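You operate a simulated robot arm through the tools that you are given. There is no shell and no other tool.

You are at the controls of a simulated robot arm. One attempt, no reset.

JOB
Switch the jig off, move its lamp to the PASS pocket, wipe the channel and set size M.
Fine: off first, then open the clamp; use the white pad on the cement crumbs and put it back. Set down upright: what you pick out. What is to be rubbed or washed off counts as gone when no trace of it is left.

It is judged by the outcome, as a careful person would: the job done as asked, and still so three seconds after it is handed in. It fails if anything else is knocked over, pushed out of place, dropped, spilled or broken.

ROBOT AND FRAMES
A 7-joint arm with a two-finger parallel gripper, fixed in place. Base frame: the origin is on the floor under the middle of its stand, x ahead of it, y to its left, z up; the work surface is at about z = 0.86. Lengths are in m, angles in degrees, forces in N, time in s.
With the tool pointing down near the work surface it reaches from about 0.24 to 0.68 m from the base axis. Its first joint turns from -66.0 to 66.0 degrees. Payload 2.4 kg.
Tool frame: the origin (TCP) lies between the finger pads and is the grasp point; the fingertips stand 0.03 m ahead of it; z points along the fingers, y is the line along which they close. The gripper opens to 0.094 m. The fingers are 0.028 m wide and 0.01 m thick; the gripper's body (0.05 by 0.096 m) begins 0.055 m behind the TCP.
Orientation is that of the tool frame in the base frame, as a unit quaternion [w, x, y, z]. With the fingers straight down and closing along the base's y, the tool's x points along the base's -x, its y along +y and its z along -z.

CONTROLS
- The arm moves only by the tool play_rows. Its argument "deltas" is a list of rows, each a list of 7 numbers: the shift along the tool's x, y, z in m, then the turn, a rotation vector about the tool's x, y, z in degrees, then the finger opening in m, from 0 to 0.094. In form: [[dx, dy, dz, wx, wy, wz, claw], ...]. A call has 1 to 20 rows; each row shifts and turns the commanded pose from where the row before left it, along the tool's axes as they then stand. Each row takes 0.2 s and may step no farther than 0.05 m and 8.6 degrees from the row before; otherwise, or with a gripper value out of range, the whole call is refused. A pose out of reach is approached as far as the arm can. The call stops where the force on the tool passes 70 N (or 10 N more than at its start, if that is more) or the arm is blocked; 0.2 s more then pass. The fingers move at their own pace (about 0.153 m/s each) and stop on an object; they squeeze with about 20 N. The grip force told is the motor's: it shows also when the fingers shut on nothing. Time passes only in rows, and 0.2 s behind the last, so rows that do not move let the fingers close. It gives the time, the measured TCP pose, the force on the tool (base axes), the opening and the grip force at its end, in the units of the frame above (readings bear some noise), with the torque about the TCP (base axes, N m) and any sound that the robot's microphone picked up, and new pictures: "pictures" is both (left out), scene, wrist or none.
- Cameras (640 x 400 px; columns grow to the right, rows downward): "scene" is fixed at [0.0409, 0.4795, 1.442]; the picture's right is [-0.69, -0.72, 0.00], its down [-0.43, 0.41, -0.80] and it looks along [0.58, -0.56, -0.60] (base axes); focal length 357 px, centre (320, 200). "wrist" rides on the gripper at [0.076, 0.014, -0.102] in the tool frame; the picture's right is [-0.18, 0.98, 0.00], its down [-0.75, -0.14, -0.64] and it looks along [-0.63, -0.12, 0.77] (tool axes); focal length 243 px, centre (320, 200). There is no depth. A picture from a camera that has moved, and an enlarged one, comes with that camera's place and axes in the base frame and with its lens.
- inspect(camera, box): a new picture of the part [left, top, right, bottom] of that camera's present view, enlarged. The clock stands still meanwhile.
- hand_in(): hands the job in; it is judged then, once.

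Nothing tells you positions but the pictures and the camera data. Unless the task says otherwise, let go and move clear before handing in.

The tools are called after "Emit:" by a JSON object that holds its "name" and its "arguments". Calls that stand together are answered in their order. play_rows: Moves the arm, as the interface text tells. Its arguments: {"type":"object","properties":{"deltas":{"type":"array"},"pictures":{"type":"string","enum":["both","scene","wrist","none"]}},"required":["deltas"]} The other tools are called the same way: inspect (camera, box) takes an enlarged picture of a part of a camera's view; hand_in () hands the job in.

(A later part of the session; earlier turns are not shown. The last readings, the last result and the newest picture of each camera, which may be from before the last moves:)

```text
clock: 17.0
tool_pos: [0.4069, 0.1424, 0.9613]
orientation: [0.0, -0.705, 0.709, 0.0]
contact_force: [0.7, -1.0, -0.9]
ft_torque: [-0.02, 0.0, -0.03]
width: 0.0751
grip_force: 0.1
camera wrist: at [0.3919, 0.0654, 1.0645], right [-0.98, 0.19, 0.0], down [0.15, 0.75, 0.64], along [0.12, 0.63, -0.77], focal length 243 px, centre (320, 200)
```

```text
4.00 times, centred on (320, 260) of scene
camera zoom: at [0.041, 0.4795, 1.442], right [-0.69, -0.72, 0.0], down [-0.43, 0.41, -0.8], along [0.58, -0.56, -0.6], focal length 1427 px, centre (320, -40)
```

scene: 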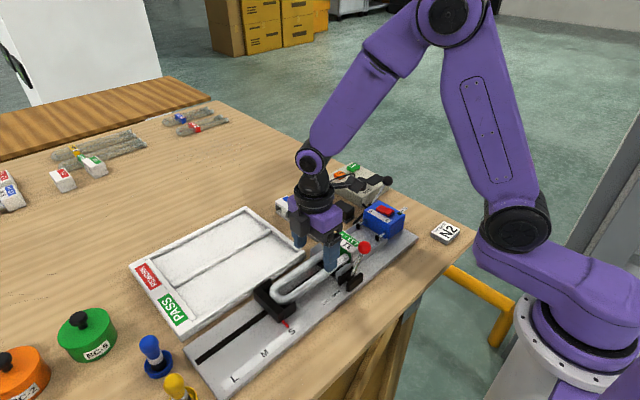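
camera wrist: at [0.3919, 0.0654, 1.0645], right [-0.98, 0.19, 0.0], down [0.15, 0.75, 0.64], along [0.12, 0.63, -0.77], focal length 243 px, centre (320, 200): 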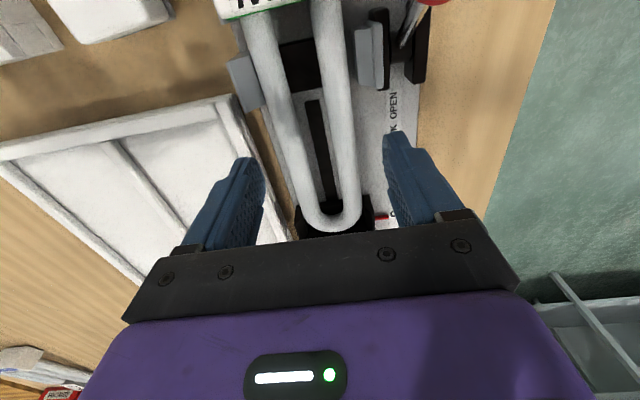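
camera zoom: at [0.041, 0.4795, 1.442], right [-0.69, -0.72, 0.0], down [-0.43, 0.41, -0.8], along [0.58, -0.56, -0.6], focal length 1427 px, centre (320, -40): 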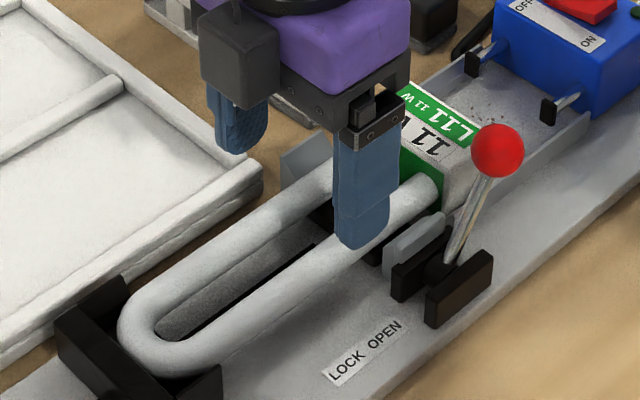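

The tube pair is centred near x≈0.409, about 2 mm off the gripper axis. I'll correct for that, narrow the opening a little so the far finger clears the tray, and descend around the tubes.

Emit:
{"name": "play_rows", "arguments": {"deltas": [[0, -0.0023, 0.012, 0, 0, 0, 0.066], [0, 0, 0.013, 0, 0, 0, 0.066], [0, 0, 0.013, 0, 0, 0, 0.066], [0, 0, 0.013, 0, 0, 0, 0.066], [0, 0, 0, 0, 0, 0, 0.066]]}}

Emit:
{"name": "inspect", "arguments": {"camera": "wrist", "box": [220, 100, 420, 225]}}

Emit:
{"name": "inspect", "arguments": {"camera": "scene", "box": [260, 210, 380, 310]}}

```text
clock: 18.2
tool_pos: [0.4085, 0.1435, 0.9101]
orientation: [0.0, -0.705, 0.709, 0.0]
contact_force: [0.9, 0.0, 0.2]
ft_torque: [0.02, -0.02, 0.01]
width: 0.066
grip_force: 0.1
camera wrist: at [0.3944, 0.0659, 1.0136], right [-0.98, 0.19, 0.0], down [0.15, 0.75, 0.64], along [0.12, 0.63, -0.77], focal length 243 px, centre (320, 200)
```

scene: 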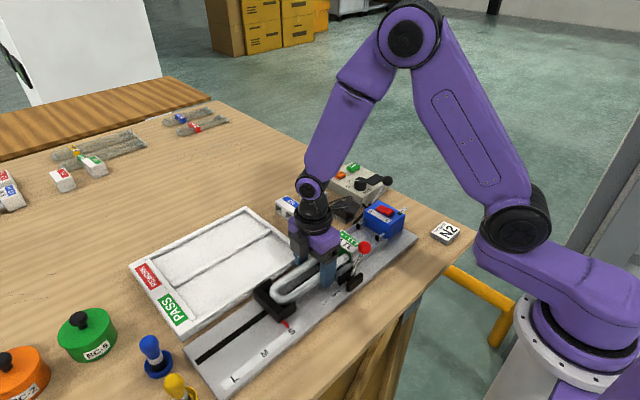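
wrist: 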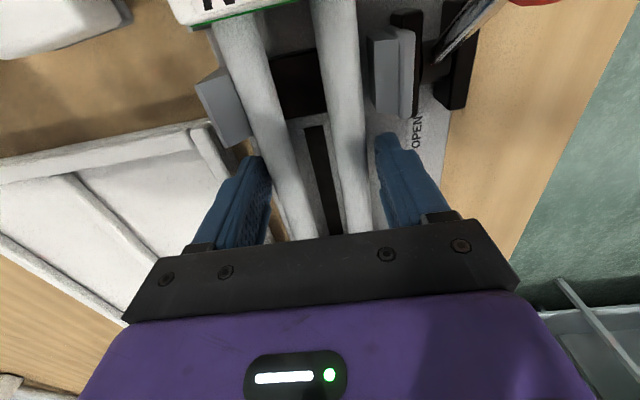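

```text
3.20 times, centred on (320, 162) of wrist
camera zoom: at [0.3944, 0.0659, 1.0136], right [-0.98, 0.19, 0.0], down [0.15, 0.75, 0.64], along [0.12, 0.63, -0.77], focal length 776 px, centre (320, 320)
```

zoom: 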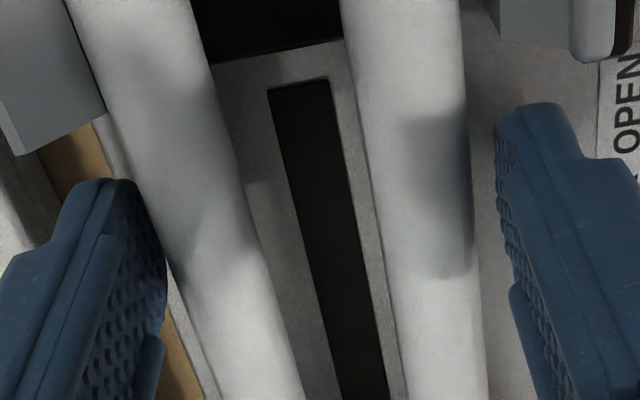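

```text
4.00 times, centred on (320, 260) of scene
camera zoom: at [0.0409, 0.4795, 1.442], right [-0.69, -0.72, 0.0], down [-0.43, 0.41, -0.8], along [0.58, -0.56, -0.6], focal length 1427 px, centre (320, -40)
```

zoom: 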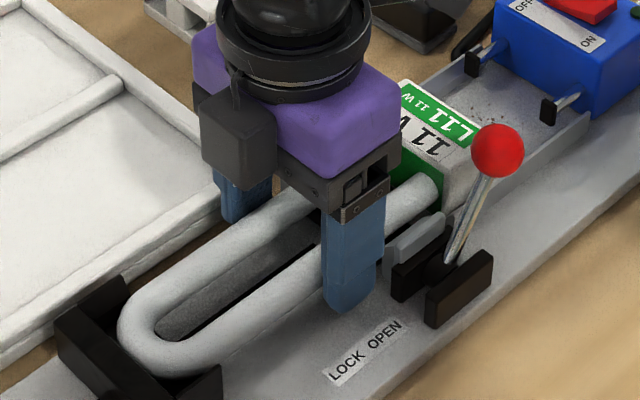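

The fingers straddle the tubes, with the lamp about 1.5 mm toward +x. I'll nudge that way and close.

Emit:
{"name": "play_rows", "arguments": {"deltas": [[0, -0.0015, 0, 0, 0, 0, 0.06], [0, 0, 0, 0, 0, 0, 0.055], [0, 0, 0, 0, 0, 0, 0.05], [0, 0, 0, 0, 0, 0, 0.04], [0, 0, 0, 0, 0, 0, 0.03]]}}

Emit:
{"name": "inspect", "arguments": {"camera": "scene", "box": [260, 210, 380, 310]}}

```text
clock: 19.4
tool_pos: [0.4094, 0.1422, 0.9116]
orientation: [0.0, -0.706, 0.708, 0.0]
contact_force: [0.0, 1.0, 1.0]
ft_torque: [-0.18, 0.09, -0.15]
width: 0.0568
grip_force: 19.9
camera wrist: at [0.3955, 0.0659, 1.0139], right [-0.98, 0.19, 0.0], down [0.15, 0.75, 0.64], along [0.12, 0.63, -0.77], focal length 243 px, centre (320, 200)
```

scene: 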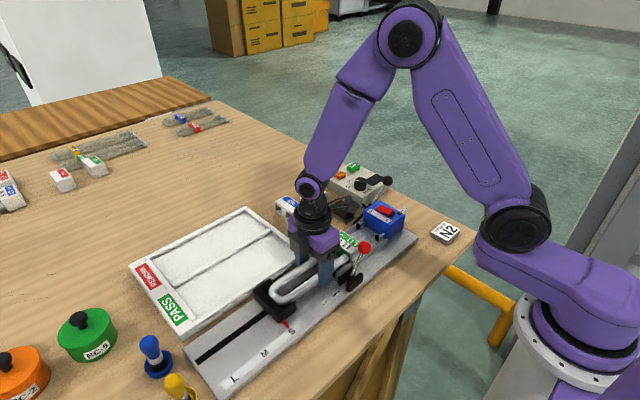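
wrist: 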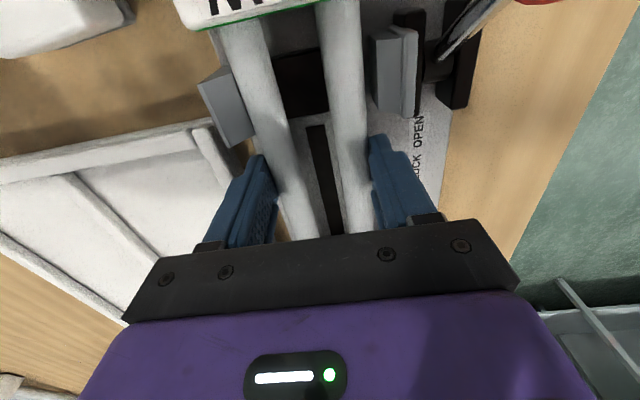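

```text
4.00 times, centred on (320, 260) of scene
camera zoom: at [0.0409, 0.4795, 1.442], right [-0.69, -0.72, 0.0], down [-0.43, 0.41, -0.8], along [0.58, -0.56, -0.6], focal length 1427 px, centre (320, -40)
```

zoom: 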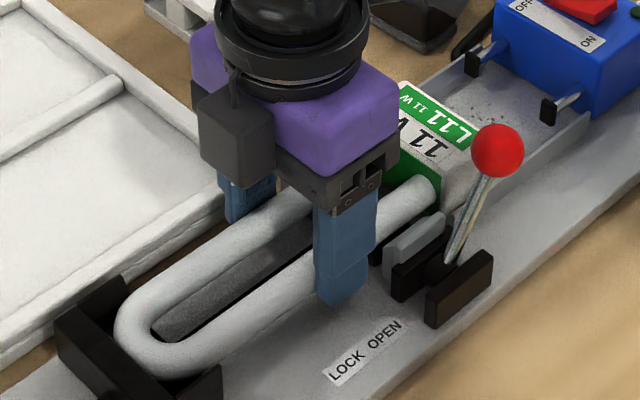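

I have the tubes gripped at 57 mm width. I'll lift slowly and check that the lamp rises level.

Emit:
{"name": "play_rows", "arguments": {"deltas": [[0, 0, -0.006, 0, 0, 0, 0.03], [0, 0, -0.008, 0, 0, 0, 0.03], [0, 0, -0.012, 0, 0, 0, 0.03], [0, 0, -0.014, 0, 0, 0, 0.03]]}}

Emit:
{"name": "inspect", "arguments": {"camera": "scene", "box": [240, 190, 400, 310]}}

```text
clock: 20.4
tool_pos: [0.4105, 0.1432, 0.9507]
orientation: [0.0, -0.706, 0.708, 0.001]
contact_force: [-1.7, -0.3, -1.0]
ft_torque: [0.06, 0.05, -0.14]
width: 0.0567
grip_force: 20.1
camera wrist: at [0.396, 0.0657, 1.0541], right [-0.98, 0.19, 0.0], down [0.15, 0.75, 0.64], along [0.12, 0.63, -0.77], focal length 243 px, centre (320, 200)
```

scene: 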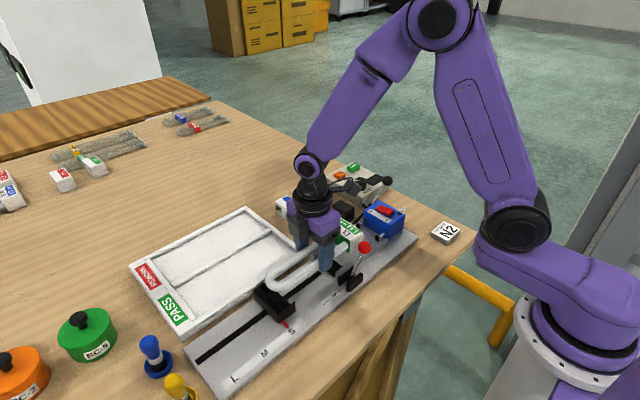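
wrist: 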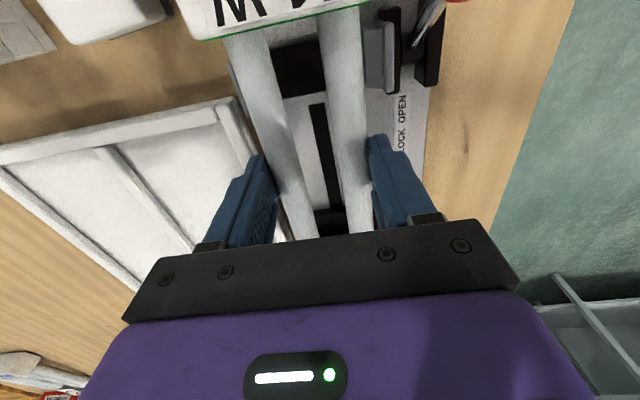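

```text
3.33 times, centred on (320, 250) of scene
camera zoom: at [0.041, 0.4795, 1.442], right [-0.69, -0.72, 0.0], down [-0.43, 0.41, -0.8], along [0.58, -0.56, -0.6], focal length 1189 px, centre (320, 33)
```

zoom: 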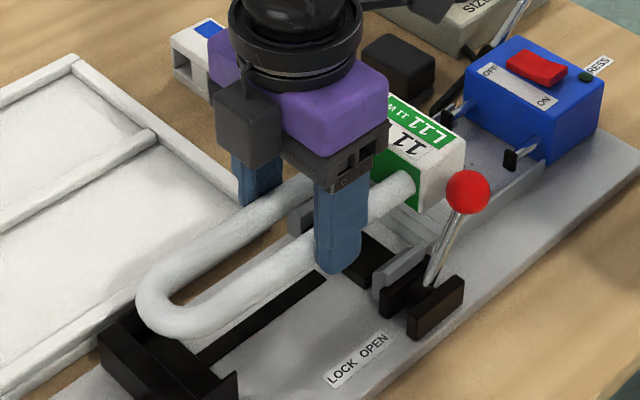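

The lamp came up level and cleanly. I'll raise it and carry it over the PASS pocket (around x≈0.53, y≈0.244).

Emit:
{"name": "play_rows", "arguments": {"deltas": [[0, 0, -0.025, 0, 0, 0, 0.03], [0, 0, -0.03, 0, 0, 0, 0.03], [-0.017, -0.02, 0, 0, 0, 0, 0.03], [-0.017, -0.02, 0, 0, 0, 0, 0.03], [-0.017, -0.02, 0, 0, 0, 0, 0.03], [-0.017, -0.02, 0, 0, 0, 0, 0.03], [-0.017, -0.02, 0, 0, 0, 0, 0.03], [-0.017, -0.02, 0, 0, 0, 0, 0.03], [0, 0, 0, 0, 0, 0, 0.03]]}}

Emit:
{"name": "inspect", "arguments": {"camera": "scene", "box": [120, 180, 360, 340]}}

Emit:
{"name": "inspect", "arguments": {"camera": "wrist", "box": [160, 0, 480, 200]}}

```text
clock: 22.4
tool_pos: [0.5304, 0.2445, 1.0059]
orientation: [0.0, -0.705, 0.71, 0.0]
contact_force: [-0.3, 0.5, -0.2]
ft_torque: [0.0, 0.06, -0.13]
width: 0.0566
grip_force: 19.9
camera wrist: at [0.5165, 0.1666, 1.1095], right [-0.98, 0.19, 0.0], down [0.15, 0.75, 0.64], along [0.12, 0.63, -0.77], focal length 243 px, centre (320, 200)
```

scene: 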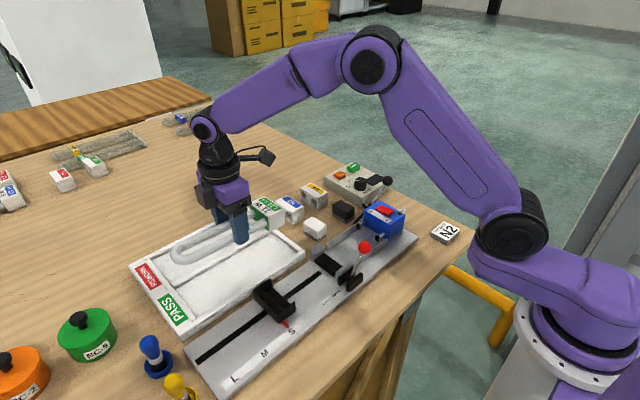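
wrist: 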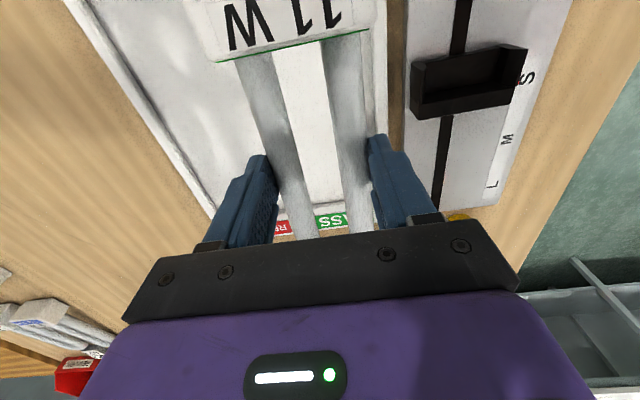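

```text
2.50 times, centred on (240, 260) of scene
camera zoom: at [0.041, 0.4796, 1.442], right [-0.69, -0.72, 0.0], down [-0.43, 0.41, -0.8], along [0.58, -0.56, -0.6], focal length 892 px, centre (520, 50)
```

zoom: 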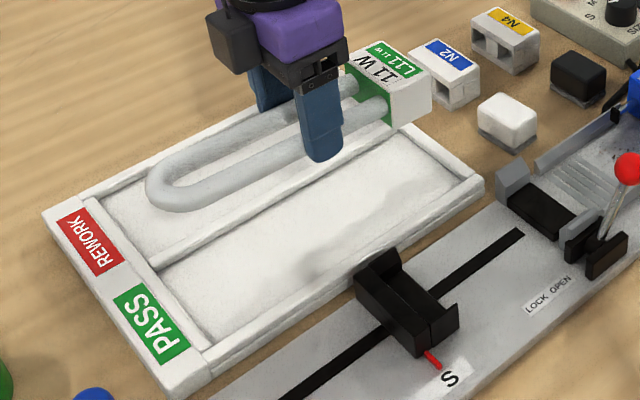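

```text
2.00 times, centred on (320, 100) of wrist
camera zoom: at [0.5165, 0.1666, 1.1095], right [-0.98, 0.19, 0.0], down [0.15, 0.75, 0.64], along [0.12, 0.63, -0.77], focal length 485 px, centre (320, 400)
```

zoom: 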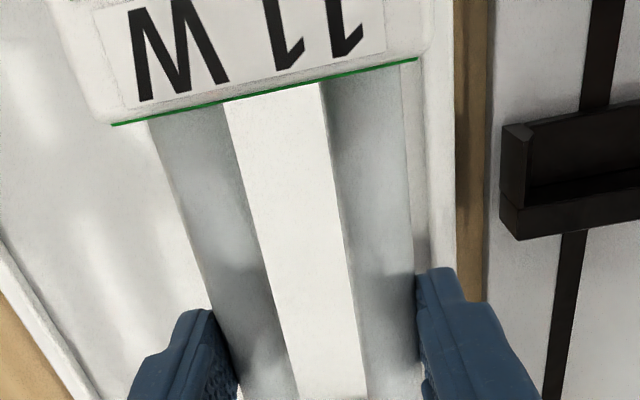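

Emit:
{"name": "inspect", "arguments": {"camera": "scene", "box": [130, 255, 230, 335]}}

Emit:
{"name": "inspect", "arguments": {"camera": "scene", "box": [240, 205, 320, 269]}}

Emit:
{"name": "inspect", "arguments": {"camera": "wrist", "box": [200, 90, 440, 240]}}

```text
5.00 times, centred on (180, 295) of scene
camera zoom: at [0.041, 0.4796, 1.442], right [-0.69, -0.72, 0.0], down [-0.43, 0.41, -0.8], along [0.58, -0.56, -0.6], focal length 1784 px, centre (1020, -275)
```

zoom: 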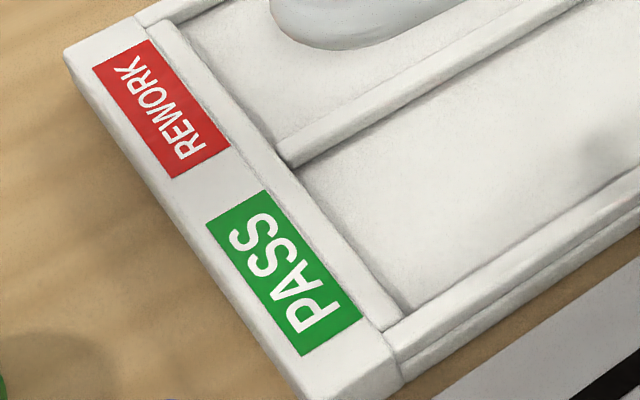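

```text
6.25 times, centred on (280, 237) of scene
camera zoom: at [0.041, 0.4796, 1.442], right [-0.69, -0.72, 0.0], down [-0.43, 0.41, -0.8], along [0.58, -0.56, -0.6], focal length 2230 px, centre (570, -31)
```

zoom: 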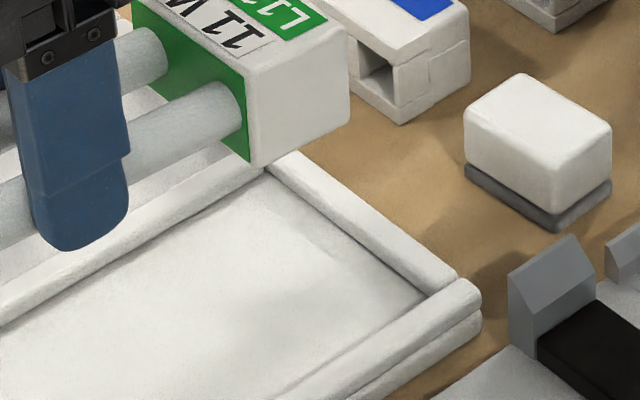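

```text
2.67 times, centred on (320, 165) of wrist
camera zoom: at [0.5165, 0.1666, 1.1095], right [-0.98, 0.19, 0.0], down [0.15, 0.75, 0.64], along [0.12, 0.63, -0.77], focal length 647 px, centre (320, 293)
```

zoom: 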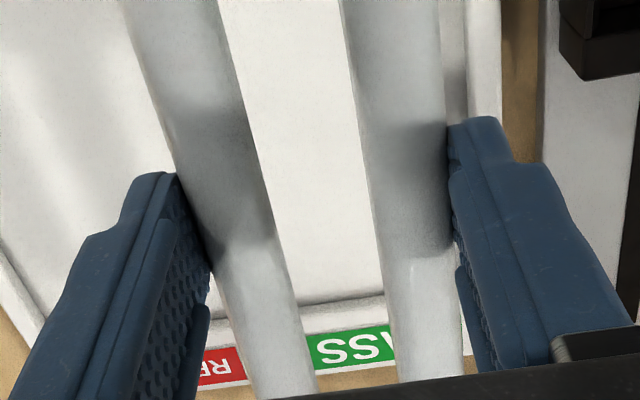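

The pocket measures about x 0.477–0.584, y 0.121–0.370, and the lamp is centred over it. I'll lower toward the floor, slowing near the end.

Emit:
{"name": "play_rows", "arguments": {"deltas": [[0, 0, 0.03, 0, 0, 0, 0.03], [0, 0, 0.03, 0, 0, 0, 0.03], [0, 0, 0.015, 0, 0, 0, 0.03], [0, 0, 0.008, 0, 0, 0, 0.03], [0, 0, 0.004, 0, 0, 0, 0.03]]}}

Emit:
{"name": "inspect", "arguments": {"camera": "scene", "box": [150, 190, 310, 310]}}

```text
clock: 23.6
tool_pos: [0.5315, 0.2438, 0.9203]
orientation: [0.0, -0.705, 0.709, 0.001]
contact_force: [-2.3, 0.6, 1.9]
ft_torque: [-0.3, 0.01, -0.23]
width: 0.0569
grip_force: 20.1
camera wrist: at [0.5163, 0.1674, 1.0229], right [-0.98, 0.19, 0.0], down [0.14, 0.75, 0.64], along [0.12, 0.63, -0.77], focal length 243 px, centre (320, 200)
```

scene: 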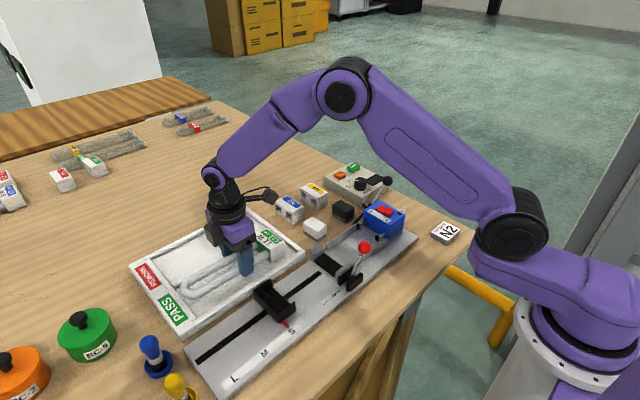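
wrist: 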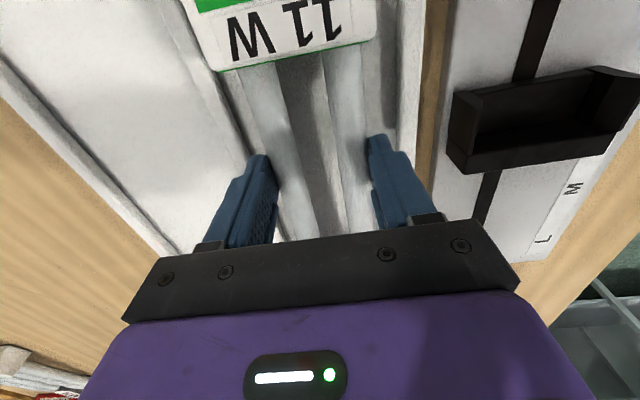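

```text
3.33 times, centred on (230, 250) of scene
camera zoom: at [0.0408, 0.4795, 1.442], right [-0.69, -0.72, 0.0], down [-0.43, 0.41, -0.8], along [0.58, -0.56, -0.6], focal length 1189 px, centre (620, 33)
```

zoom: 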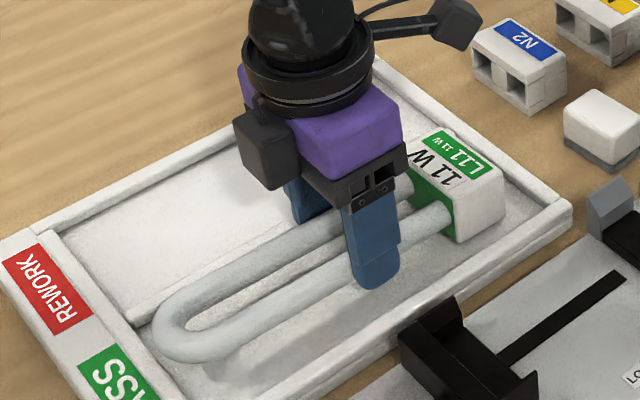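

There may be first contact of the base with the tray floor. I'll take millimetre steps while watching the force.

Emit:
{"name": "play_rows", "arguments": {"deltas": [[0, 0, 0.001, 0, 0, 0, 0.03], [0, 0, 0.001, 0, 0, 0, 0.03]], "pictures": "none"}}

Emit:
{"name": "inspect", "arguments": {"camera": "scene", "box": [230, 215, 310, 275]}}

Emit:
{"name": "inspect", "arguments": {"camera": "scene", "box": [170, 230, 250, 310]}}

```text
clock: 24.2
tool_pos: [0.5302, 0.244, 0.9176]
orientation: [0.0, -0.705, 0.709, 0.001]
contact_force: [0.0, 1.5, 1.8]
ft_torque: [-0.2, 0.01, -0.19]
width: 0.0568
grip_force: 19.7
```

```text
6.67 times, centred on (270, 245) of scene
camera zoom: at [0.0409, 0.4796, 1.442], right [-0.69, -0.72, 0.0], down [-0.43, 0.41, -0.8], along [0.58, -0.56, -0.6], focal length 2379 px, centre (653, -100)
```

zoom: 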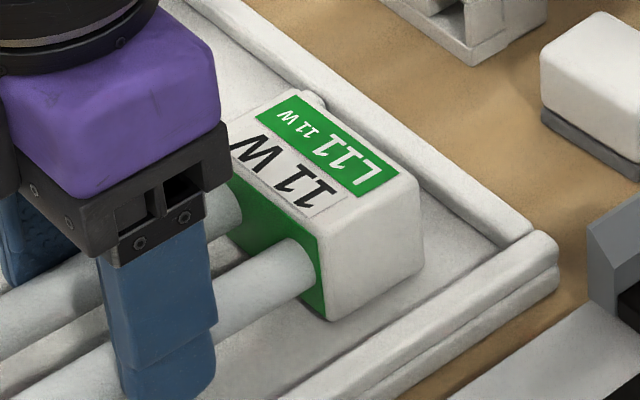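

```text
5.00 times, centred on (210, 270) of scene
camera zoom: at [0.0409, 0.4796, 1.442], right [-0.69, -0.72, 0.0], down [-0.43, 0.41, -0.8], along [0.58, -0.56, -0.6], focal length 1784 px, centre (870, -150)
```

zoom: 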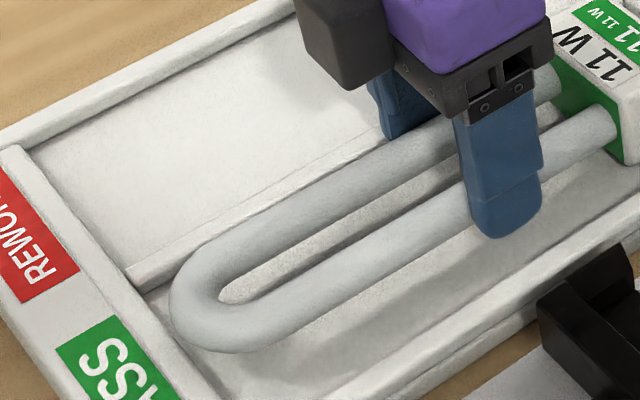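

Emit:
{"name": "play_rows", "arguments": {"deltas": [[0, 0, 0.001, 0, 0, 0, 0.03], [0, 0, 0.001, 0, 0, 0, 0.03], [0, 0, 0.001, 0, 0, 0, 0.03]], "pictures": "none"}}

Emit:
{"name": "inspect", "arguments": {"camera": "scene", "box": [230, 215, 310, 275]}}

```text
clock: 25.0
tool_pos: [0.5312, 0.2433, 0.9143]
orientation: [-0.001, -0.705, 0.709, 0.0]
contact_force: [-0.7, -0.2, 1.3]
ft_torque: [-0.16, 0.01, -0.13]
width: 0.0571
grip_force: 19.9
```

```text
6.67 times, centred on (270, 245) of scene
camera zoom: at [0.0409, 0.4795, 1.442], right [-0.69, -0.72, 0.0], down [-0.43, 0.41, -0.8], along [0.58, -0.56, -0.6], focal length 2379 px, centre (653, -100)
```

zoom: 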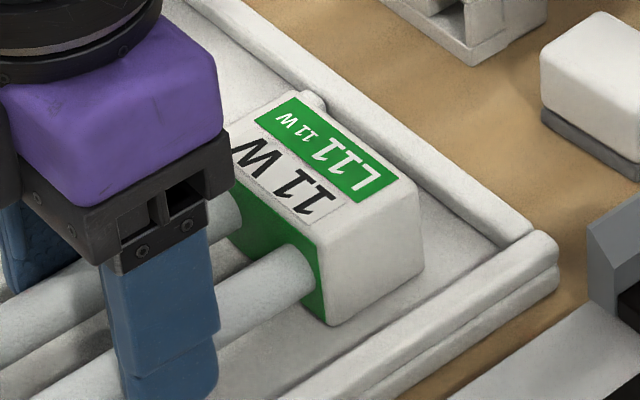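

Emit:
{"name": "play_rows", "arguments": {"deltas": [[0, 0, 0.001, 0, 0, 0, 0.03], [0, 0, 0.001, 0, 0, 0, 0.03], [0, 0, 0.001, 0, 0, 0, 0.03]], "pictures": "none"}}

Emit:
{"name": "inspect", "arguments": {"camera": "scene", "box": [230, 215, 310, 275]}}

Emit:
{"name": "inspect", "arguments": {"camera": "scene", "box": [170, 230, 250, 310]}}

```text
clock: 25.8
tool_pos: [0.5309, 0.244, 0.9122]
orientation: [0.0, -0.705, 0.709, -0.001]
contact_force: [-1.5, 0.0, 6.1]
ft_torque: [-0.38, 0.05, -0.27]
width: 0.057
grip_force: 20.0
```

```text
6.67 times, centred on (270, 245) of scene
camera zoom: at [0.0408, 0.4795, 1.4421], right [-0.69, -0.72, 0.0], down [-0.43, 0.41, -0.8], along [0.58, -0.56, -0.6], focal length 2379 px, centre (653, -100)
```

zoom: 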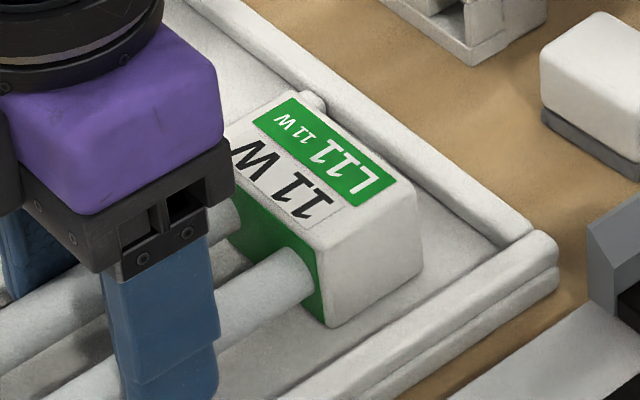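

```text
5.00 times, centred on (210, 270) of scene
camera zoom: at [0.0408, 0.4795, 1.4421], right [-0.69, -0.72, 0.0], down [-0.43, 0.41, -0.8], along [0.58, -0.56, -0.6], focal length 1784 px, centre (870, -150)
```

zoom: 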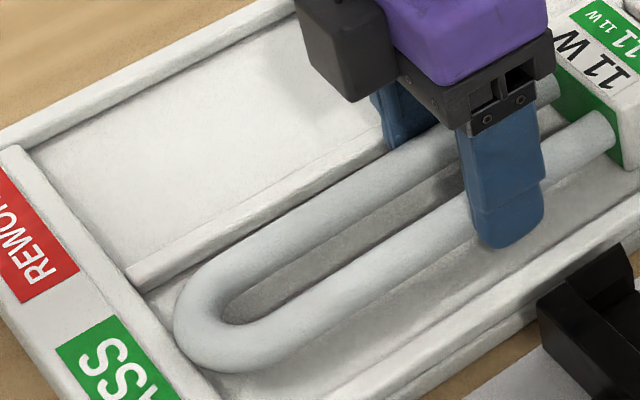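

The base is now seated on the tray floor (6 N, contact under the base). I'll open the fingers gently.

Emit:
{"name": "play_rows", "arguments": {"deltas": [[0, 0, 0, 0, 0, 0, 0.0585], [0, 0, 0, 0, 0, 0, 0.061], [0, 0, 0, 0, 0, 0, 0.065], [0, 0, 0, 0, 0, 0, 0.068]]}}

Emit:
{"name": "inspect", "arguments": {"camera": "scene", "box": [170, 215, 310, 315]}}

Emit:
{"name": "inspect", "arguments": {"camera": "wrist", "box": [200, 90, 440, 240]}}

```text
clock: 26.8
tool_pos: [0.531, 0.2437, 0.9118]
orientation: [0.0, -0.705, 0.709, 0.0]
contact_force: [0.4, 0.2, 0.5]
ft_torque: [0.02, 0.01, 0.02]
width: 0.0682
grip_force: 0.1
camera wrist: at [0.5163, 0.1669, 1.0144], right [-0.98, 0.19, 0.0], down [0.15, 0.75, 0.64], along [0.12, 0.63, -0.77], focal length 243 px, centre (320, 200)
```

scene: 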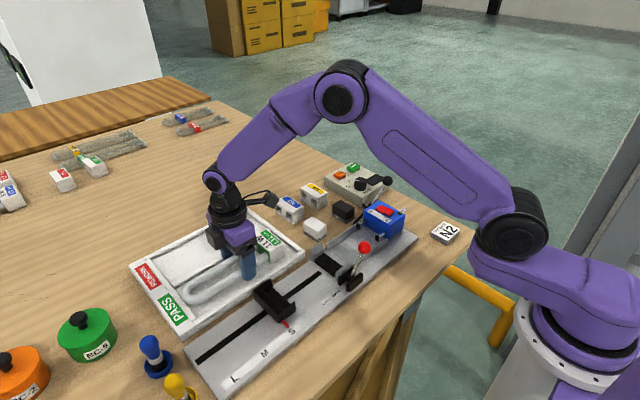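
wrist: 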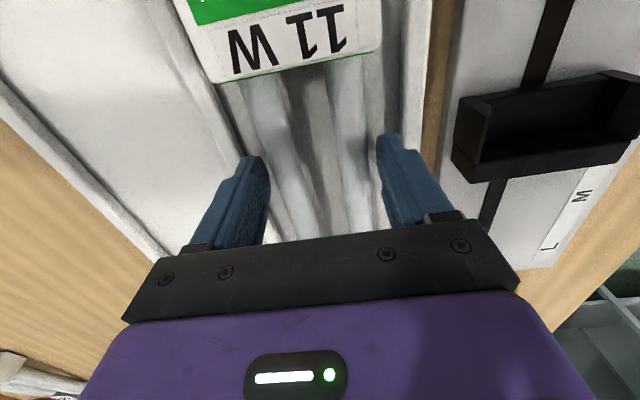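

```text
4.00 times, centred on (240, 265) of scene
camera zoom: at [0.0409, 0.4795, 1.442], right [-0.69, -0.72, 0.0], down [-0.43, 0.41, -0.8], along [0.58, -0.56, -0.6], focal length 1427 px, centre (640, -60)
```

zoom: 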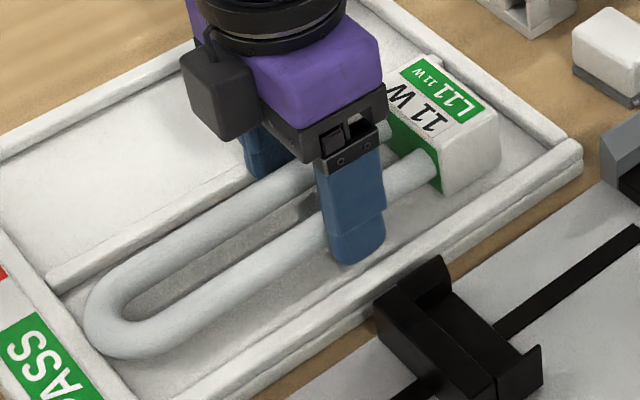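

```text
2.67 times, centred on (320, 165) of wrist
camera zoom: at [0.5163, 0.1669, 1.0144], right [-0.98, 0.19, 0.0], down [0.15, 0.75, 0.64], along [0.12, 0.63, -0.77], focal length 647 px, centre (320, 293)
```

zoom: 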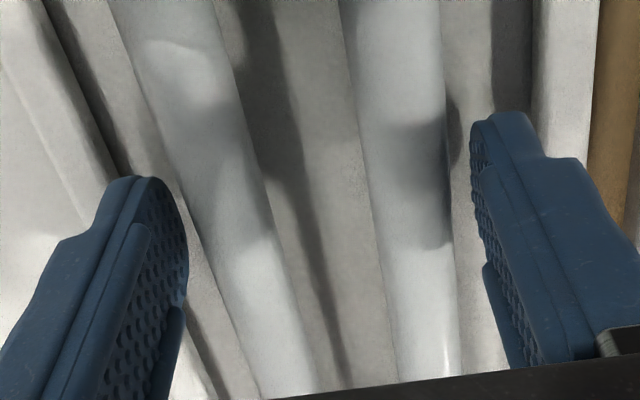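

The lamp rests in the PASS pocket, label up. I'll rise straight up and then look at the emptied channel and the white pad.

Emit:
{"name": "play_rows", "arguments": {"deltas": [[0, 0, -0.015, 0, 0, 0, 0.068], [0, 0, -0.03, 0, 0, 0, 0.068], [0, 0, -0.04, 0, 0, 0, 0.068], [0, 0, -0.04, 0, 0, 0, 0.08], [0.04, 0.02, 0, 0, 0, 0, 0.09], [0.04, 0.02, 0, 0, 0, 0, 0.09], [0.04, 0.0, 0, 0, 0, 0, 0.09], [0.04, 0.0, 0, 0, 0, 0, 0.09], [0.02, 0.0, 0, 0, 0, 0, 0.09], [0, 0, 0, 0, 0, 0, 0.09]]}}

Emit:
{"name": "inspect", "arguments": {"camera": "scene", "box": [150, 210, 310, 310]}}

Emit:
{"name": "inspect", "arguments": {"camera": "scene", "box": [290, 190, 430, 290]}}

Emit:
{"name": "inspect", "arguments": {"camera": "wrist", "box": [200, 0, 440, 150]}}

```text
clock: 29.0
tool_pos: [0.4912, 0.0619, 1.0348]
orientation: [0.0, -0.706, 0.708, 0.0]
contact_force: [0.6, 0.1, -0.1]
ft_torque: [0.02, 0.0, -0.01]
width: 0.0901
grip_force: 0.1
camera wrist: at [0.4759, -0.014, 1.1385], right [-0.98, 0.19, 0.0], down [0.15, 0.75, 0.64], along [0.12, 0.63, -0.77], focal length 243 px, centre (320, 200)
```

scene: 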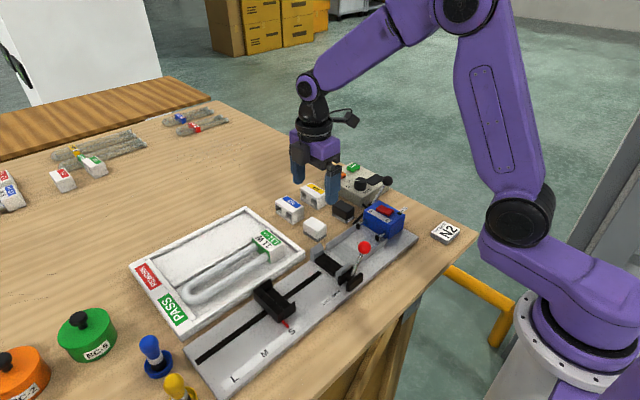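
wrist: 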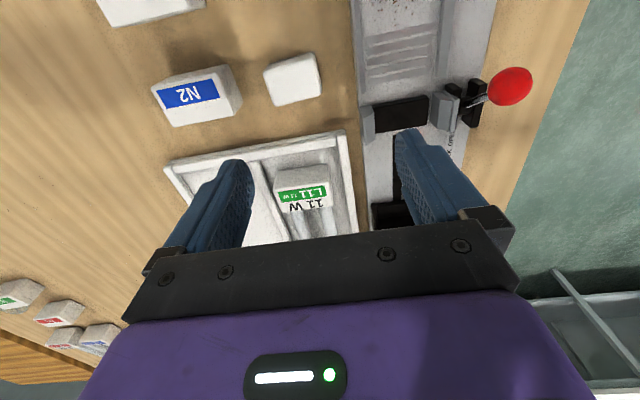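

```text
4.00 times, centred on (230, 260) of scene
camera zoom: at [0.041, 0.4795, 1.442], right [-0.69, -0.72, 0.0], down [-0.43, 0.41, -0.8], along [0.58, -0.56, -0.6], focal length 1427 px, centre (680, -40)
```

zoom: 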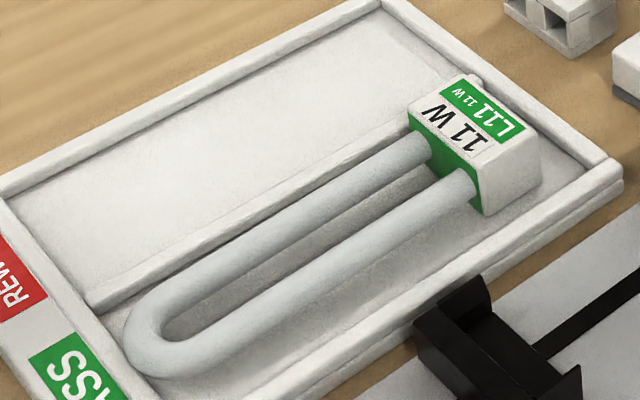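

```text
4.00 times, centred on (360, 240) of scene
camera zoom: at [0.041, 0.4795, 1.442], right [-0.69, -0.72, 0.0], down [-0.43, 0.41, -0.8], along [0.58, -0.56, -0.6], focal length 1427 px, centre (160, 40)
```

zoom: 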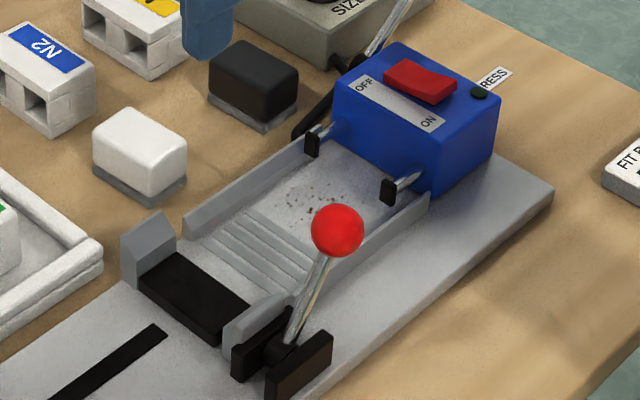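

```text
2.67 times, centred on (320, 75) of wrist
camera zoom: at [0.4759, -0.014, 1.1385], right [-0.98, 0.19, 0.0], down [0.15, 0.75, 0.64], along [0.12, 0.63, -0.77], focal length 647 px, centre (320, 533)
```

zoom: 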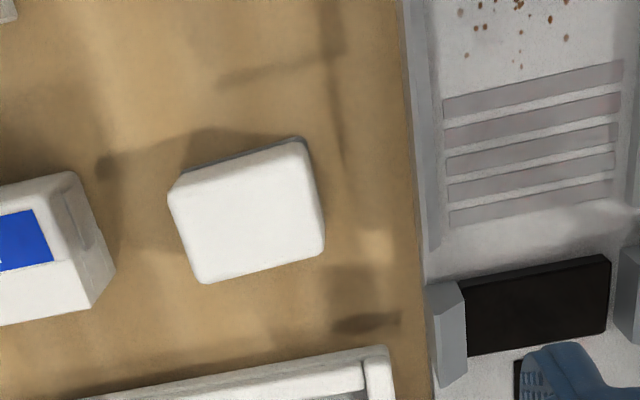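

The lamp sits upright in the PASS pocket and the channel shows cement crumbs around y≈0–0.04. The white pad (about 48×36 mm) is near (0.51, 0.042); I'll turn the gripper back so it closes along y and can grip the pad's short side.

Emit:
{"name": "play_rows", "arguments": {"deltas": [[0, 0, 0, 0, 0, 8.2, 0.07], [0, 0, 0, 0, 0, 8.2, 0.07], [0, 0, 0, 0, 0, 8.2, 0.07], [0, 0, 0, 0, 0, 8.2, 0.07], [0, 0, 0, 0, 0, 8.2, 0.07], [0, 0, 0, 0, 0, 8.2, 0.07], [0, 0, 0, 0, 0, 8.2, 0.07], [0, 0, 0, 0, 0, 8.2, 0.07], [0, 0, 0, 0, 0, 8.2, 0.07], [0, 0, 0, 0, 0, 8.2, 0.07], [0, 0, 0, 0, 0, 7.9, 0.07], [-0.019, -0.02, 0, 0, 0, 0, 0.07], [0, 0, 0, 0, 0, 0, 0.07]]}}

Emit:
{"name": "inspect", "arguments": {"camera": "wrist", "box": [220, 60, 420, 185]}}

Emit:
{"name": "inspect", "arguments": {"camera": "wrist", "box": [180, 0, 380, 125]}}

```text
clock: 31.8
tool_pos: [0.5098, 0.0441, 1.0374]
orientation: [0.001, 0.003, 1.0, 0.001]
contact_force: [0.2, 0.0, -1.4]
ft_torque: [0.0, 0.0, -0.01]
width: 0.07
grip_force: 0.0
camera wrist: at [0.4333, 0.0575, 1.1398], right [0.19, 0.98, 0.0], down [0.75, -0.15, 0.64], along [0.63, -0.12, -0.77], focal length 243 px, centre (320, 200)
```

scene: 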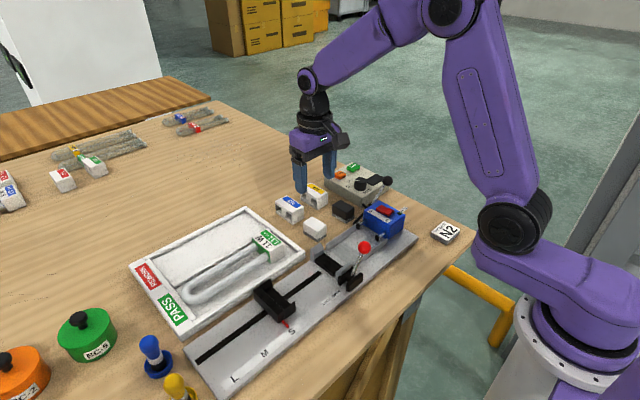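
wrist: 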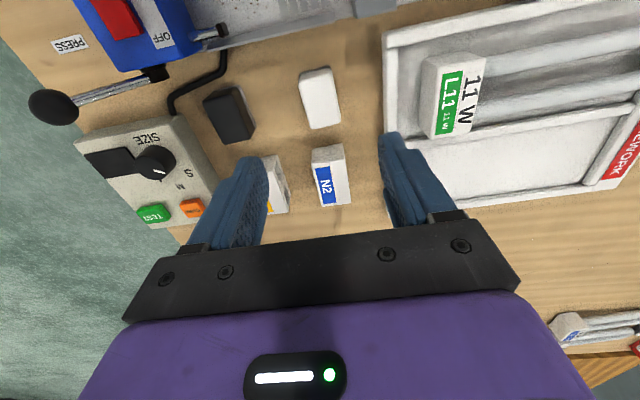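

```text
3.20 times, centred on (320, 122) of wrist
camera zoom: at [0.4333, 0.0575, 1.1398], right [0.19, 0.98, 0.0], down [0.75, -0.15, 0.64], along [0.63, -0.12, -0.77], focal length 776 px, centre (320, 448)
```

zoom: 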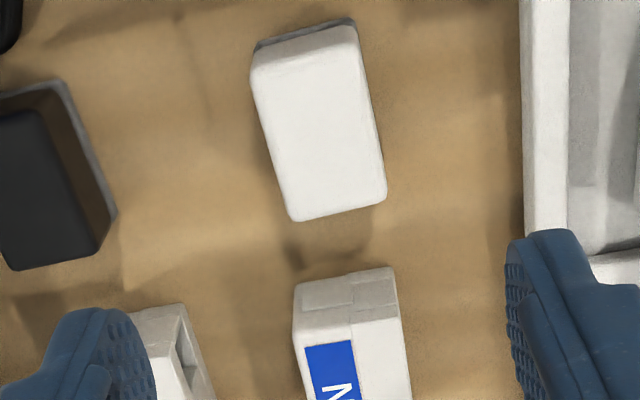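

```text
3.20 times, centred on (280, 62) of wrist
camera zoom: at [0.4333, 0.0575, 1.1398], right [0.19, 0.98, 0.0], down [0.75, -0.15, 0.64], along [0.63, -0.12, -0.77], focal length 776 px, centre (448, 640)
```

zoom: 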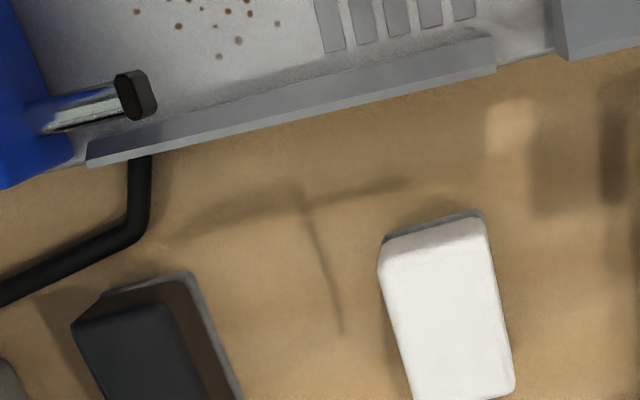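

The pad is centred at about (0.514, 0.044). I'll descend with the fingers on its ±y sides and grip the white handle above its grey base.

Emit:
{"name": "play_rows", "arguments": {"deltas": [[-0.004, 0, 0.035, 0, 0, 0, 0.06], [0, 0, 0.04, 0, 0, 0, 0.06], [0, 0, 0.03, 0, 0, 0, 0.06], [0, 0, 0.015, 0, 0, 0, 0.06], [0, 0, 0.009, 0, 0, 0, 0.06], [0, 0, 0, 0, 0, 0, 0.06]]}}

Emit:
{"name": "inspect", "arguments": {"camera": "wrist", "box": [240, 90, 400, 190]}}

Emit:
{"name": "inspect", "arguments": {"camera": "scene", "box": [270, 180, 370, 250]}}

```text
clock: 33.2
tool_pos: [0.5125, 0.0439, 0.9056]
orientation: [0.0, 0.002, 1.0, 0.0]
contact_force: [-0.5, -0.2, -0.5]
ft_torque: [-0.01, -0.01, -0.01]
width: 0.06
grip_force: 0.0
camera wrist: at [0.4368, 0.0578, 1.0092], right [0.19, 0.98, 0.0], down [0.75, -0.14, 0.64], along [0.63, -0.12, -0.77], focal length 243 px, centre (320, 200)
```

scene: 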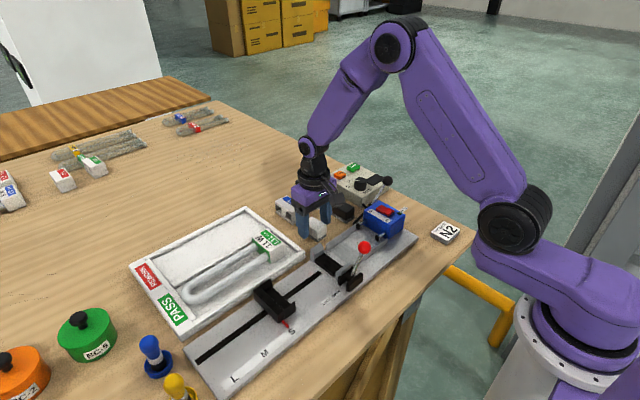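
wrist: 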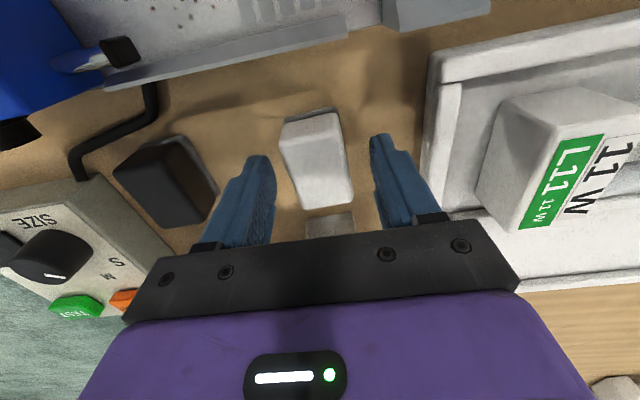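

```text
4.00 times, centred on (320, 140) of wrist
camera zoom: at [0.4368, 0.0578, 1.0092], right [0.19, 0.98, 0.0], down [0.75, -0.14, 0.64], along [0.63, -0.12, -0.77], focal length 970 px, centre (320, 440)
```

zoom: 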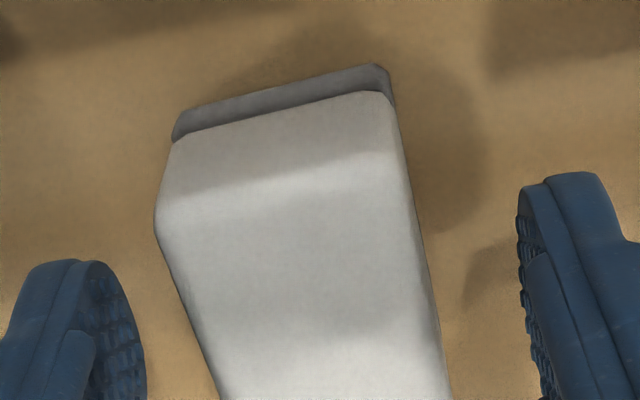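

```text
5.71 times, centred on (320, 215) of scene
camera zoom: at [0.0409, 0.4795, 1.442], right [-0.69, -0.72, 0.0], down [-0.43, 0.41, -0.8], along [0.58, -0.56, -0.6], focal length 2039 px, centre (320, 114)
```

zoom: 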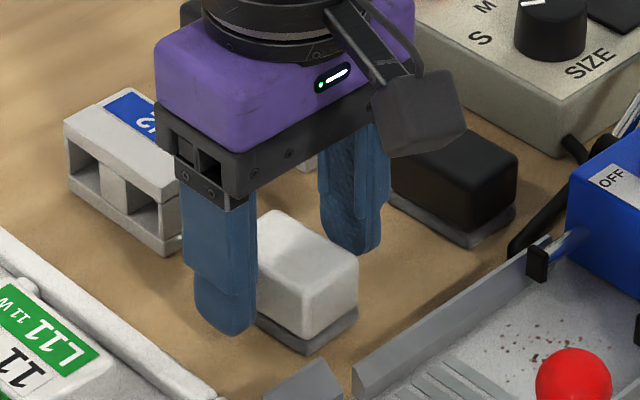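

The pad sits centred between the fingers, and I'll remember this pose for putting it back. Closing now.

Emit:
{"name": "play_rows", "arguments": {"deltas": [[0, 0, 0, 0, 0, 0, 0.045], [0, 0, 0, 0, 0, 0, 0.035], [0, 0, 0, 0, 0, 0, 0.025], [0, 0, 0, 0, 0, 0, 0.02]], "pictures": "wrist"}}

Emit:
{"name": "inspect", "arguments": {"camera": "scene", "box": [270, 180, 370, 250]}}

```text
clock: 34.2
tool_pos: [0.5138, 0.0441, 0.9075]
orientation: [0.001, 0.002, 1.0, 0.0]
contact_force: [0.3, -0.2, -0.3]
ft_torque: [0.03, -0.01, -0.04]
width: 0.0333
grip_force: 19.5
camera wrist: at [0.4368, 0.0578, 1.0094], right [0.19, 0.98, 0.0], down [0.75, -0.14, 0.64], along [0.63, -0.12, -0.77], focal length 243 px, centre (320, 200)
```

wrist: 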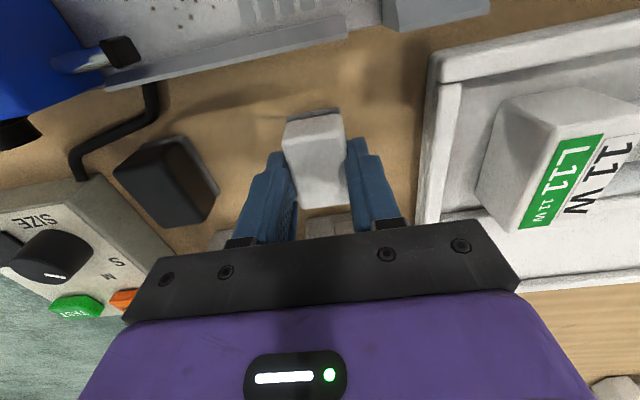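

```text
5.71 times, centred on (320, 215) of scene
camera zoom: at [0.041, 0.4795, 1.442], right [-0.69, -0.72, 0.0], down [-0.43, 0.41, -0.8], along [0.58, -0.56, -0.6], focal length 2039 px, centre (320, 114)
```

zoom: 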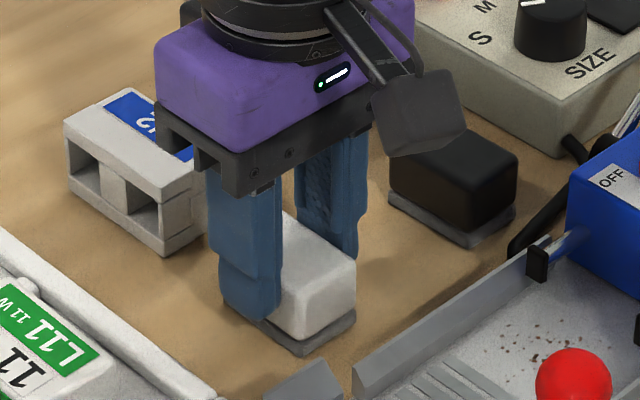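

The pad is gripped at 33 mm. I'll lift it and move it near the channel to study the crumbs and the pins around them.

Emit:
{"name": "play_rows", "arguments": {"deltas": [[0, 0, -0.015, 0, 0, 0, 0.02], [0, 0, -0.035, 0, 0, 0, 0.02], [0, 0, -0.04, 0, 0, 0, 0.02], [0, 0, -0.03, 0, 0, 0, 0.02], [0.035, -0.004, 0, 0, 0, 0, 0.02], [0.035, -0.004, 0, 0, 0, 0, 0.02], [0.035, -0.004, 0, 0, 0, 0, 0.02], [0.035, -0.004, 0, 0, 0, 0, 0.02], [0, 0, 0, 0, 0, 0, 0.02]]}}

Emit:
{"name": "inspect", "arguments": {"camera": "wrist", "box": [220, 60, 380, 160]}}

Emit:
{"name": "inspect", "arguments": {"camera": "scene", "box": [330, 205, 420, 265]}}

```text
clock: 36.2
tool_pos: [0.3723, 0.0278, 1.0263]
orientation: [0.0, 0.001, 1.0, 0.0]
contact_force: [0.4, -0.1, -0.7]
ft_torque: [-0.01, 0.01, 0.0]
width: 0.0332
grip_force: 19.7
camera wrist: at [0.2965, 0.042, 1.1303], right [0.19, 0.98, 0.0], down [0.75, -0.14, 0.64], along [0.63, -0.12, -0.77], focal length 243 px, centre (320, 200)
```

scene: 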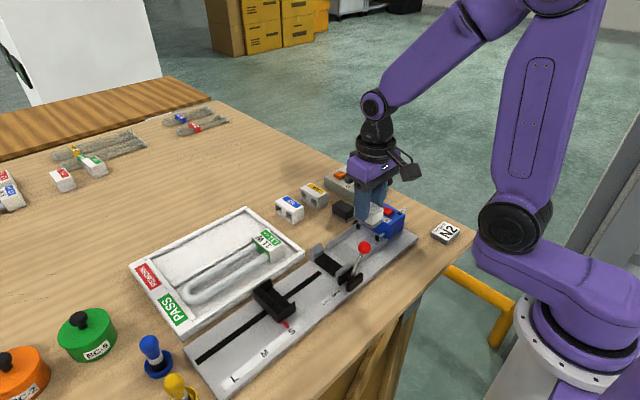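
wrist: 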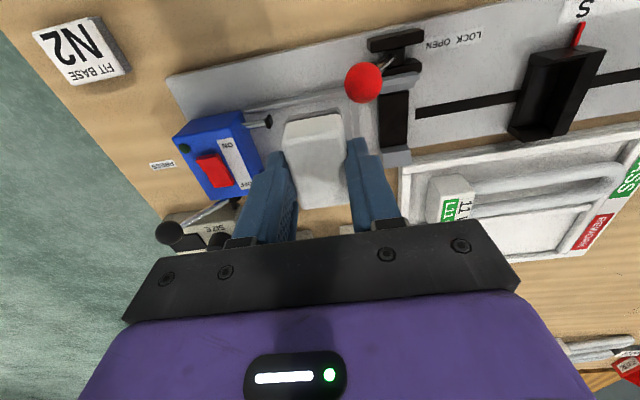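

```text
4.00 times, centred on (300, 110) of wrist
camera zoom: at [0.2965, 0.042, 1.1303], right [0.19, 0.98, 0.0], down [0.75, -0.14, 0.64], along [0.63, -0.12, -0.77], focal length 970 px, centre (400, 560)
```

zoom: 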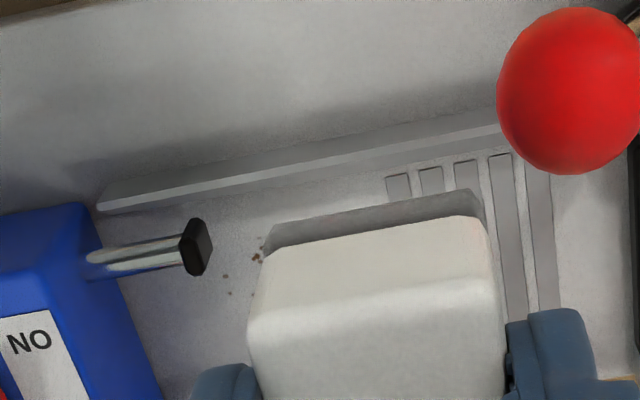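

```text
6.67 times, centred on (375, 235) of scene
camera zoom: at [0.0409, 0.4795, 1.442], right [-0.69, -0.72, 0.0], down [-0.43, 0.41, -0.8], along [0.58, -0.56, -0.6], focal length 2379 px, centre (-47, -33)
```

zoom: 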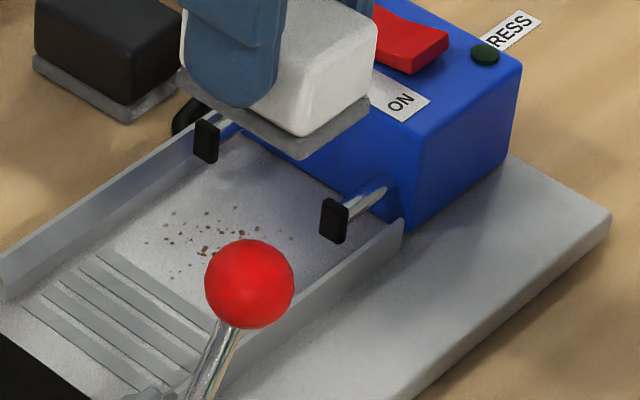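

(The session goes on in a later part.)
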